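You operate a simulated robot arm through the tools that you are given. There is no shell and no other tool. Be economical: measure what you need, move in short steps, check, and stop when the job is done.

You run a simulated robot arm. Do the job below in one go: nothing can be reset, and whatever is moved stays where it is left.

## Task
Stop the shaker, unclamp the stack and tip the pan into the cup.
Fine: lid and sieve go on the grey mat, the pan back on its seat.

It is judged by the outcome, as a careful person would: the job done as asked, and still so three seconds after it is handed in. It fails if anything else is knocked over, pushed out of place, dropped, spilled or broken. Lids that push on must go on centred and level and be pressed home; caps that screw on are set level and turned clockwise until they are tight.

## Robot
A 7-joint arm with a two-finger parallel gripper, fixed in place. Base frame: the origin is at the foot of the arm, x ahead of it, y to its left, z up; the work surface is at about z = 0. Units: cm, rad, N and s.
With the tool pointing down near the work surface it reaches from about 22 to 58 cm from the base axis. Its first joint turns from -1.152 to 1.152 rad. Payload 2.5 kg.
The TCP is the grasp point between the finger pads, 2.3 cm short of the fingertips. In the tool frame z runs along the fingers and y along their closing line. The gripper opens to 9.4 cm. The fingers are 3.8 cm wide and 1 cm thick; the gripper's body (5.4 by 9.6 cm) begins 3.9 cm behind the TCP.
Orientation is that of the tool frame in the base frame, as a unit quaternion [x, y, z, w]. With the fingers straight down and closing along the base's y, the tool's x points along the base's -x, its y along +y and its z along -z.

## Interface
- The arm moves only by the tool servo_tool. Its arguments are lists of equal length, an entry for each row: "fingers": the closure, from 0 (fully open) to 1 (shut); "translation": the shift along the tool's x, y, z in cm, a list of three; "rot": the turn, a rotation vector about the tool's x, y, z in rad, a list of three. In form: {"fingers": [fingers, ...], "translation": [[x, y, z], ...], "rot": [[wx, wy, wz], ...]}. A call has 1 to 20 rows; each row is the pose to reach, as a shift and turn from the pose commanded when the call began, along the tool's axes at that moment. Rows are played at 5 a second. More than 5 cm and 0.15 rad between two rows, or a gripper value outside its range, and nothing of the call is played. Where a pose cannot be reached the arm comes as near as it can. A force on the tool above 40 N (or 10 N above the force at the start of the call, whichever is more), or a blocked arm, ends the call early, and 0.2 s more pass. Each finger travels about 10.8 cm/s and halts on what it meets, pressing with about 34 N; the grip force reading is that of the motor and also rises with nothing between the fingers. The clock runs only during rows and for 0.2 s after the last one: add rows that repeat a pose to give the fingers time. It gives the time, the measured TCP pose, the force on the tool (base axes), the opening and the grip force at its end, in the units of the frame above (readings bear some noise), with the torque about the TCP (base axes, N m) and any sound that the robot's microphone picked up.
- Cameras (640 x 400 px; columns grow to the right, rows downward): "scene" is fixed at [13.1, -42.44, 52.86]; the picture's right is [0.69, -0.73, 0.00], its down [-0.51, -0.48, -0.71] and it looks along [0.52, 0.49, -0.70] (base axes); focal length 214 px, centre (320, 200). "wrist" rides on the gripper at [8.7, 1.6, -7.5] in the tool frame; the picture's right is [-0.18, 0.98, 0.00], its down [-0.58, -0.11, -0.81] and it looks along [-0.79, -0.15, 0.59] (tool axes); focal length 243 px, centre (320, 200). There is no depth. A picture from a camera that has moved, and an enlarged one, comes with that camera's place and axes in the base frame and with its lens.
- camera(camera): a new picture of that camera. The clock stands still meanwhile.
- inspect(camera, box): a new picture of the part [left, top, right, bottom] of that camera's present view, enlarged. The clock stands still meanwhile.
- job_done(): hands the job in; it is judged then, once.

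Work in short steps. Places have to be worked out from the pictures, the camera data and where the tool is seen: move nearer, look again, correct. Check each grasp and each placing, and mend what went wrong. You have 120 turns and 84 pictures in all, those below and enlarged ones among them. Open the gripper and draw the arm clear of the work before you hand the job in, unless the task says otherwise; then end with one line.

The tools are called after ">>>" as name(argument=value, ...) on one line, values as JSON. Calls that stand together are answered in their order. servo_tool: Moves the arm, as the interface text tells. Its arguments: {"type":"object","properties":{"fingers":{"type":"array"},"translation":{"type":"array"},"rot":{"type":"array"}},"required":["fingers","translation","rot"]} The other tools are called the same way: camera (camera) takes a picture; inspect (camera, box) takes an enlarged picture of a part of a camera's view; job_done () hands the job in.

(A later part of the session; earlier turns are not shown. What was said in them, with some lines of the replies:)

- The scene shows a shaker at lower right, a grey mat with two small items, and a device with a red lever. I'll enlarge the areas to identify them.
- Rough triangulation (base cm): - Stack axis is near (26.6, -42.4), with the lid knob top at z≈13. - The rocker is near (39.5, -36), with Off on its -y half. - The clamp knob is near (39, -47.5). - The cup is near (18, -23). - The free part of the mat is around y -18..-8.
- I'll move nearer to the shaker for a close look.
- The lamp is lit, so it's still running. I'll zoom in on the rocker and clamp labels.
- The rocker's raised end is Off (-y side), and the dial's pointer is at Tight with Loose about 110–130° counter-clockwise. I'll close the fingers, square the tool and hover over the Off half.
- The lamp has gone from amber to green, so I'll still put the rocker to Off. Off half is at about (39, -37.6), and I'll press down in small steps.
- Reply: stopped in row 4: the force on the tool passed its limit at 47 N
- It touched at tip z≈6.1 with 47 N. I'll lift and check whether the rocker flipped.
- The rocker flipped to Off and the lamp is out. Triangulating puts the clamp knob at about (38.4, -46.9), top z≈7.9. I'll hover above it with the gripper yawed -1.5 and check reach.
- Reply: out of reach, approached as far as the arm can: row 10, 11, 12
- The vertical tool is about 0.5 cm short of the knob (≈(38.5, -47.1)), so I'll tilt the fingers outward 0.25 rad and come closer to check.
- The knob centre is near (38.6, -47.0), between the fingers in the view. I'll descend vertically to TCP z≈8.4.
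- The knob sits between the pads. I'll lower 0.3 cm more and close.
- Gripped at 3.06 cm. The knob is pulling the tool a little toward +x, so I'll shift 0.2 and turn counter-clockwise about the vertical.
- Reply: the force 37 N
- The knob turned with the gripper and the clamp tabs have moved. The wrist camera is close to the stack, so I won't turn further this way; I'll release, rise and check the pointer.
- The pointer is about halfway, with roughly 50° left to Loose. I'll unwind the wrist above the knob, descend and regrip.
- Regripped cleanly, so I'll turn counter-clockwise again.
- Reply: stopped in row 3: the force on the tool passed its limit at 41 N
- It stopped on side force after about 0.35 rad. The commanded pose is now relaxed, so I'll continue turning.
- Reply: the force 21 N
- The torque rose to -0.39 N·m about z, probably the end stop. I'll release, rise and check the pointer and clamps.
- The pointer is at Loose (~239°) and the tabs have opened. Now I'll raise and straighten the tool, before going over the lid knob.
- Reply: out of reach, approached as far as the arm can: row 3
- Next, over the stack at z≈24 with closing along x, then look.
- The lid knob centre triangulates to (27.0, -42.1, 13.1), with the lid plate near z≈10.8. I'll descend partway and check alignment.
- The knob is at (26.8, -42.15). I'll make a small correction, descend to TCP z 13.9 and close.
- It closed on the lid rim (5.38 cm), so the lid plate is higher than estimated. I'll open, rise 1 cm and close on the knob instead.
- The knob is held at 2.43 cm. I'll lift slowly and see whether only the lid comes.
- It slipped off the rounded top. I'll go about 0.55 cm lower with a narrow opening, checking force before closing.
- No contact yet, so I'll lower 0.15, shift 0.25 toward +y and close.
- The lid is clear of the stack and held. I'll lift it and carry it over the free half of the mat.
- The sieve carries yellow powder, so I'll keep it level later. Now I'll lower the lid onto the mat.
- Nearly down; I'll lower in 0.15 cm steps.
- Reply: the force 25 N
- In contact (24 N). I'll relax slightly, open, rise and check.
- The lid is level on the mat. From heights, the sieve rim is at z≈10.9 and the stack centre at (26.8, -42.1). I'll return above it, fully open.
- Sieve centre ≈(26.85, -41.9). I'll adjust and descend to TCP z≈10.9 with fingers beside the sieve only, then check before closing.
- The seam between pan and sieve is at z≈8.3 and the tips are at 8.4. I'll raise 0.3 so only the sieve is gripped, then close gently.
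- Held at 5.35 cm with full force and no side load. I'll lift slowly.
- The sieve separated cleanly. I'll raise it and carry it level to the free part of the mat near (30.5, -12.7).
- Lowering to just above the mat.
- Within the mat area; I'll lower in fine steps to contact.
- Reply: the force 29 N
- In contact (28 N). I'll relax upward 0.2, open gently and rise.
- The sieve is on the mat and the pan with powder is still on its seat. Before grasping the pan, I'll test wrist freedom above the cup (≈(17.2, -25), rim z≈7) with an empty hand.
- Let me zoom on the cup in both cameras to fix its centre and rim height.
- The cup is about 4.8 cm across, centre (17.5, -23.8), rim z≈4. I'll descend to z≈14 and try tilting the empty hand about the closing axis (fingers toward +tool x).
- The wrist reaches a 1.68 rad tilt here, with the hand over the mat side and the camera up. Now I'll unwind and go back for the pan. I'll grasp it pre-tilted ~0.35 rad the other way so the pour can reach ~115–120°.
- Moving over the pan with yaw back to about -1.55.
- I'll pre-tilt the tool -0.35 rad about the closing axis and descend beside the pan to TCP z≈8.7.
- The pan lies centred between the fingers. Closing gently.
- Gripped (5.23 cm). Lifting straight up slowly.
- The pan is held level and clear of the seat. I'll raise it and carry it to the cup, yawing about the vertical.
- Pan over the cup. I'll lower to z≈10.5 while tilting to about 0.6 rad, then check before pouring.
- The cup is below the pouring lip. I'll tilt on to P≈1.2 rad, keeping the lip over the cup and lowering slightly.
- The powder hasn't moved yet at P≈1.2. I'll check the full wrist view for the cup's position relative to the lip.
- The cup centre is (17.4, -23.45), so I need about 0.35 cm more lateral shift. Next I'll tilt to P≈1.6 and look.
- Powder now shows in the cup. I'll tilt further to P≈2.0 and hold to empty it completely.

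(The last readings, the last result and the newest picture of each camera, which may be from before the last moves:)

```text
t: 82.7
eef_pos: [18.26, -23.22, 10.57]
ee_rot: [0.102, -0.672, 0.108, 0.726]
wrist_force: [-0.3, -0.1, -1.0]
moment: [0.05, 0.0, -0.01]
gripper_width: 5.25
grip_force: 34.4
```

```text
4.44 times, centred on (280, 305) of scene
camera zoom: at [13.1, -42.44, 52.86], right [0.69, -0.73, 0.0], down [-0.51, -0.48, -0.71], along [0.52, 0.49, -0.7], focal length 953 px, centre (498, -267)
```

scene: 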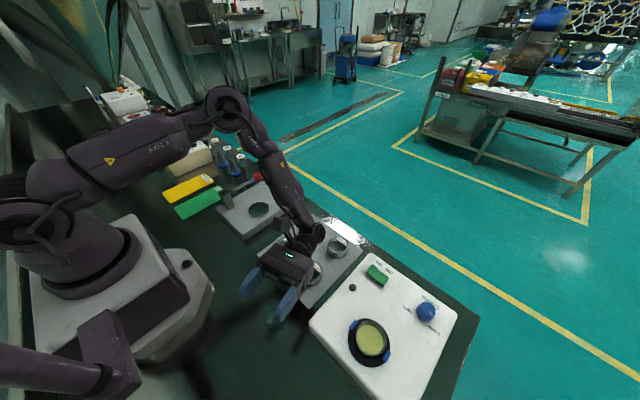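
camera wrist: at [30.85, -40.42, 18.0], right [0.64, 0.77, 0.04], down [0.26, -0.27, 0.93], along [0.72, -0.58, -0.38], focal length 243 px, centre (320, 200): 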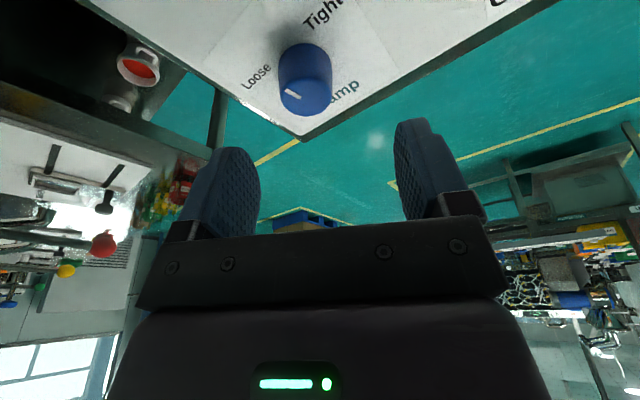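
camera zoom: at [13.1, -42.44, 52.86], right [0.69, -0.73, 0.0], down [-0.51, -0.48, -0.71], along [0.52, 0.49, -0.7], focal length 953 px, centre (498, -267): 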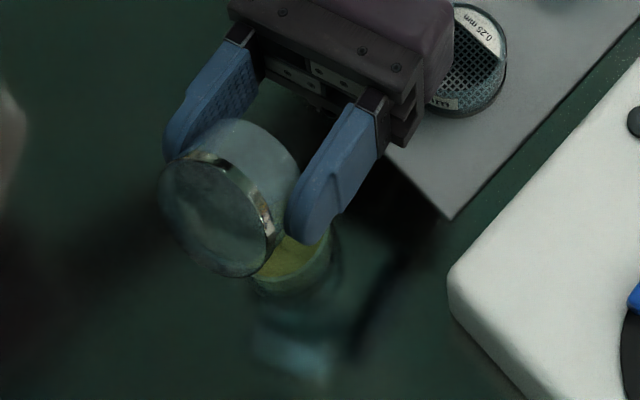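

The pan is empty and the powder is in the cup. I'll rise first, then untilt by 2.0 rad.

>>> servo_tool(fingers=[0.7, 0.7, 0.7, 0.7, 0.7, 0.7, 0.7, 0.7, 0.7, 0.7, 0.7, 0.7, 0.7, 0.7, 0.7, 0.7, 0.7, 0.7], translation=[[1.5, 0, 0.12], [3, 0, 0.24], [5, 0, 0.4], [7, 0, 0.55], [9, 0, 0.7], [9.97, 0, 0.79], [9.97, 0, 0.79], [9.97, 0, 0.79], [9.97, 0, 0.79], [9.97, 0, 0.79], [9.97, 0, 0.79], [9.97, 0, 0.79], [9.97, 0, 0.79], [9.97, 0, 0.79], [9.97, 0, 0.79], [9.97, 0, 0.79], [9.97, 0, 0.79], [9.97, 0, 0.79]], rot=[[0, 0, 0], [0, 0, 0], [0, 0, 0], [0, -0.14, 0], [0, -0.28, 0], [0, -0.42, 0], [0, -0.56, 0], [0, -0.7, 0], [0, -0.84, 0], [0, -0.98, 0], [0, -1.12, 0], [0, -1.26, 0], [0, -1.4, 0], [0, -1.54, 0], [0, -1.68, 0], [0, -1.82, 0], [0, -1.95, 0], [0, -2.0, 0]])

>>> inspect(camera="scene", box=[220, 240, 400, 380])

```text
t: 86.5
eef_pos: [18.3, -23.25, 20.47]
ee_rot: [-0.146, 0.974, 0.027, 0.173]
wrist_force: [0.2, 0.2, -1.5]
moment: [-0.02, 0.04, 0.02]
gripper_width: 5.25
grip_force: 34.1
```

```text
2.86 times, centred on (310, 310) of scene
camera zoom: at [13.1, -42.44, 52.86], right [0.69, -0.73, 0.0], down [-0.51, -0.48, -0.71], along [0.52, 0.49, -0.7], focal length 613 px, centre (349, -114)
```

zoom: 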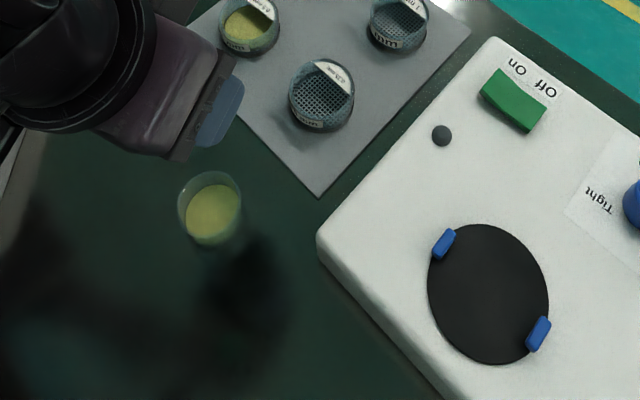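

The cup holds all the powder with nothing spilled around it. I'll carry the pan back above its seat.

>>> servo_tool(fingers=[0.7, 0.7, 0.7, 0.7, 0.7, 0.7, 0.7, 0.7, 0.7, 0.7, 0.7, 0.7, 0.7, 0.7, 0.7, 0.7, 0.7], translation=[[-0.19, -1.42, 0.07], [-0.38, -2.84, 0.14], [-0.57, -4.25, 0.21], [-0.76, -5.67, 0.28], [-0.95, -7.09, 0.35], [-1.14, -8.51, 0.42], [-1.33, -9.93, 0.5], [-1.52, -11.34, 0.57], [-1.71, -12.76, 0.64], [-1.9, -14.18, 0.71], [-2.09, -15.6, 0.78], [-2.28, -17.01, 0.85], [-2.47, -18.43, 0.92], [-2.66, -19.85, 0.99], [-1.9, -19.85, 3.1], [-1.1, -19.85, 5.21], [-1.1, -19.85, 5.21]], rot=[[0.046, 0, 0.124], [0.092, 0, 0.248], [0.138, 0, 0.372], [0.184, 0, 0.496], [0.23, 0, 0.62], [0.276, 0, 0.744], [0.322, 0, 0.868], [0.367, 0, 0.991], [0.413, 0, 1.115], [0.459, 0, 1.239], [0.505, 0, 1.363], [0.551, 0, 1.487], [0.597, 0, 1.611], [0.643, 0, 1.735], [0.643, 0, 1.735], [0.643, 0, 1.735], [0.643, 0, 1.735]])

>>> inspect(camera="scene", box=[310, 270, 430, 370])

>>> inspect(camera="wrist", box=[160, 0, 480, 190])

```text
t: 90.1
eef_pos: [26.73, -41.42, 15.61]
ee_rot: [0.69, 0.702, -0.125, 0.124]
wrist_force: [0.5, -0.1, -1.3]
moment: [-0.02, 0.01, 0.0]
gripper_width: 5.27
grip_force: 33.6
```

```text
4.00 times, centred on (370, 320) of scene
camera zoom: at [13.1, -42.44, 52.86], right [0.69, -0.73, 0.0], down [-0.51, -0.48, -0.71], along [0.52, 0.49, -0.7], focal length 858 px, centre (120, -280)
```

zoom: 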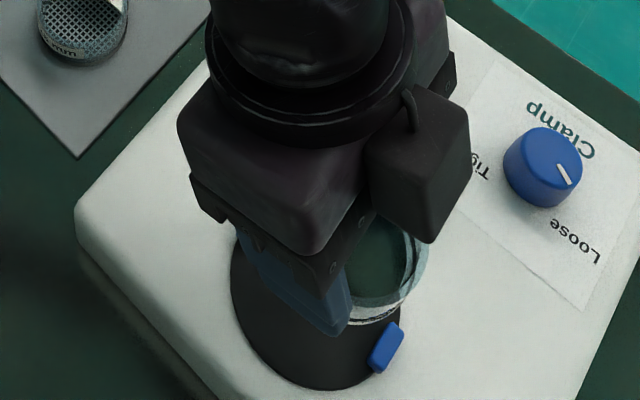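

```text
2.00 times, centred on (320, 95) of wrist
camera zoom: at [28.3, -30.69, 19.56], right [0.99, -0.15, 0.06], down [-0.1, -0.27, 0.96], along [-0.13, -0.95, -0.28], focal length 485 px, centre (320, 410)
```

zoom: 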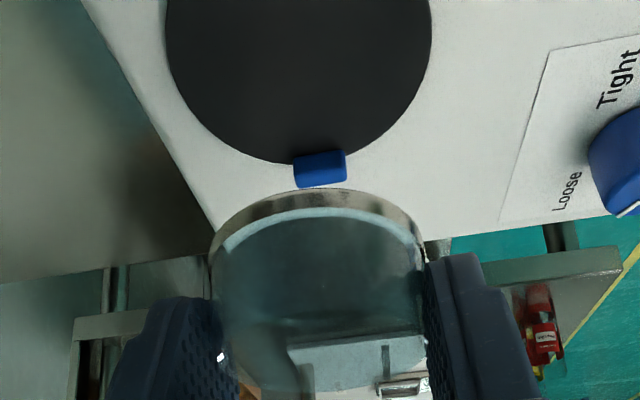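

The pan is clean. Lowering to just above the seat, then in fine steps to contact.

>>> servo_tool(fingers=[0.7, 0.7, 0.7, 0.7, 0.7, 0.7, 0.7], translation=[[0.52, 0.07, 1.4], [1.04, 0.07, 2.8], [1.5, 0.07, 4.05], [1.85, 0.07, 4.99], [2.09, 0.07, 5.63], [2.16, 0.07, 5.82], [2.16, 0.07, 5.82]], rot=[[0, 0, 0], [0, 0, 0], [0, 0, 0], [0, 0, 0], [0, 0, 0], [0, 0, 0], [0, 0, 0]])

>>> inspect(camera="wrist", box=[160, 0, 480, 190])

```text
t: 91.7
eef_pos: [26.86, -41.37, 9.64]
ee_rot: [0.689, 0.703, -0.125, 0.124]
wrist_force: [0.1, 0.7, -0.3]
moment: [0.02, 0.03, -0.01]
gripper_width: 5.23
grip_force: 33.5
```

```text
2.00 times, centred on (320, 95) of wrist
camera zoom: at [28.24, -30.67, 13.59], right [0.99, -0.15, 0.06], down [-0.1, -0.27, 0.96], along [-0.13, -0.95, -0.28], focal length 485 px, centre (320, 410)
```

zoom: 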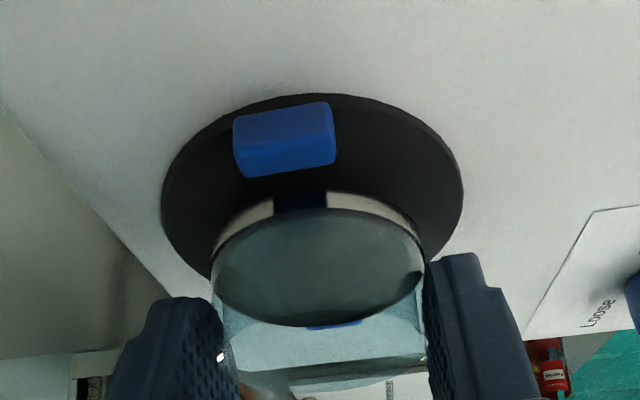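

Alignment matches the original view. Lowering in fine steps.

>>> servo_tool(fingers=[0.7, 0.7, 0.7, 0.7, 0.7, 0.7, 0.7, 0.7], translation=[[0.05, 0, 0.14], [0.1, 0, 0.28], [0.15, 0, 0.42], [0.2, 0, 0.54], [0.24, 0, 0.65], [0.28, 0, 0.75], [0.31, 0, 0.84], [0.31, 0, 0.84]], rot=[[0, 0, 0], [0, 0, 0], [0, 0, 0], [0, 0, 0], [0, 0, 0], [0, 0, 0], [0, 0, 0], [0, 0, 0]])

```text
t: 93.5
eef_pos: [26.74, -41.37, 8.93]
ee_rot: [0.688, 0.703, -0.125, 0.125]
wrist_force: [-1.1, 1.8, 3.7]
moment: [-0.01, -0.07, 0.03]
gripper_width: 5.24
grip_force: 34.0
```

Just touching (3.7 N). I'll add 0.12 cm, then open gently.

>>> servo_tool(fingers=[0.7, 0.7, 0.5, 0.42, 0.36, 0.25, 0.1, 0.1], translation=[[0.04, 0, 0.12], [0.04, 0, 0.12], [0.02, 0, 0.06], [0.02, 0, 0.06], [0.02, 0, 0.06], [0.02, 0, 0.06], [0.02, 0, 0.06], [0.02, 0, 0.06]], rot=[[0, 0, 0], [0, 0, 0], [0, 0, 0], [0, 0, 0], [0, 0, 0], [0, 0, 0], [0, 0, 0], [0, 0, 0]])

>>> inspect(camera="wrist", box=[160, 0, 480, 190])

```text
t: 95.3
eef_pos: [26.83, -41.42, 8.68]
ee_rot: [0.689, 0.703, -0.125, 0.124]
wrist_force: [0.0, -0.2, 0.1]
moment: [0.01, -0.01, 0.01]
gripper_width: 8.48
grip_force: 0.0
```

```text
2.00 times, centred on (320, 95) of wrist
camera zoom: at [28.22, -30.64, 12.65], right [0.99, -0.15, 0.06], down [-0.1, -0.27, 0.96], along [-0.13, -0.95, -0.28], focal length 485 px, centre (320, 410)
```

zoom: 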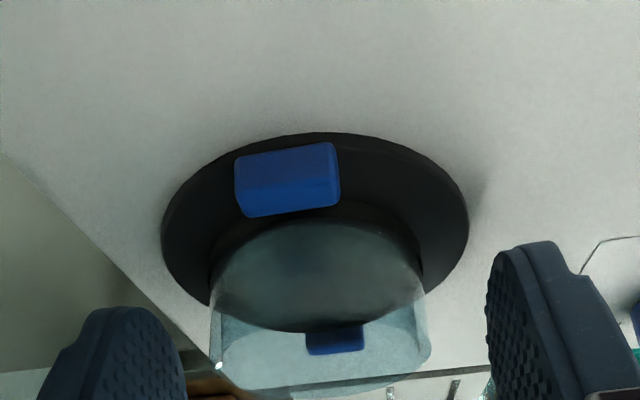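

The pan sits as originally seen. I'll withdraw upward along the vertical, straighten and move clear.

>>> servo_tool(fingers=[0.1, 0.1, 0.1, 0.1, 0.1, 0.1, 0.1, 0.1, 0.1], translation=[[-0.35, 0, -0.94], [-0.87, 0, -2.34], [-1.74, 0, -4.7], [-2.8, 0, -7.5], [-4, 0, -10.8], [-5.2, 0, -14], [-3, 1, -15.5], [0.5, 2, -17], [4, 3, -18]], rot=[[0, 0, 0], [0, 0, 0], [0, 0, 0], [0, 0.1, 0], [0, 0.2, 0], [0, 0.3, 0], [0, 0.35, 0], [0, 0.35, 0], [0, 0.35, 0]])

>>> camera(camera="scene")

>>> inspect(camera="scene", box=[230, 210, 450, 380])

```text
t: 97.3
eef_pos: [29.46, -31.28, 24.28]
ee_rot: [0.7, 0.714, -0.003, -0.002]
wrist_force: [-0.3, 0.7, -0.2]
moment: [0.01, 0.02, -0.04]
gripper_width: 8.48
grip_force: 0.0
```

```text
9 pictures are left
```

scene: 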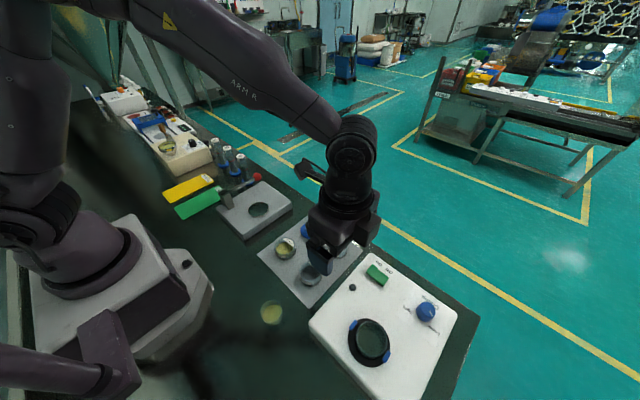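

```text
2.35 times, centred on (340, 295) of scene
camera zoom: at [13.1, -42.44, 52.86], right [0.69, -0.73, 0.0], down [-0.51, -0.48, -0.71], along [0.52, 0.49, -0.7], focal length 505 px, centre (273, -24)
```

zoom: 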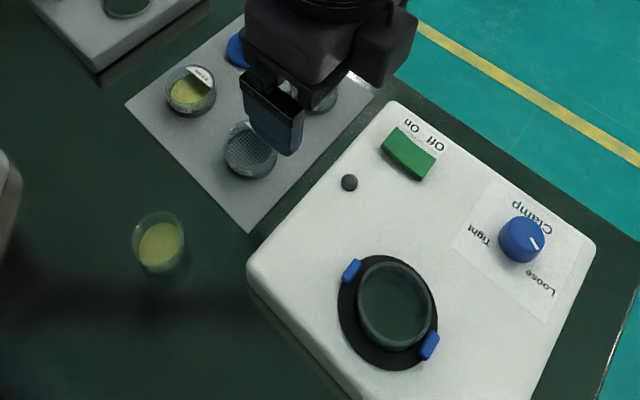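

Everything checks out: switch Off with the lamp out, clamp at Loose, lid and sieve on the mat, powder in the cup, and the empty pan level on its seat. The gripper is open and clear, so I'm handing in.

>>> job_done()

```text
The job is handed in.
```

The shaker is off and the stack unclamped; the pan's powder is in the cup with no spill seen, the lid and sieve are on the grey mat, and the empty pan is back on its seat.
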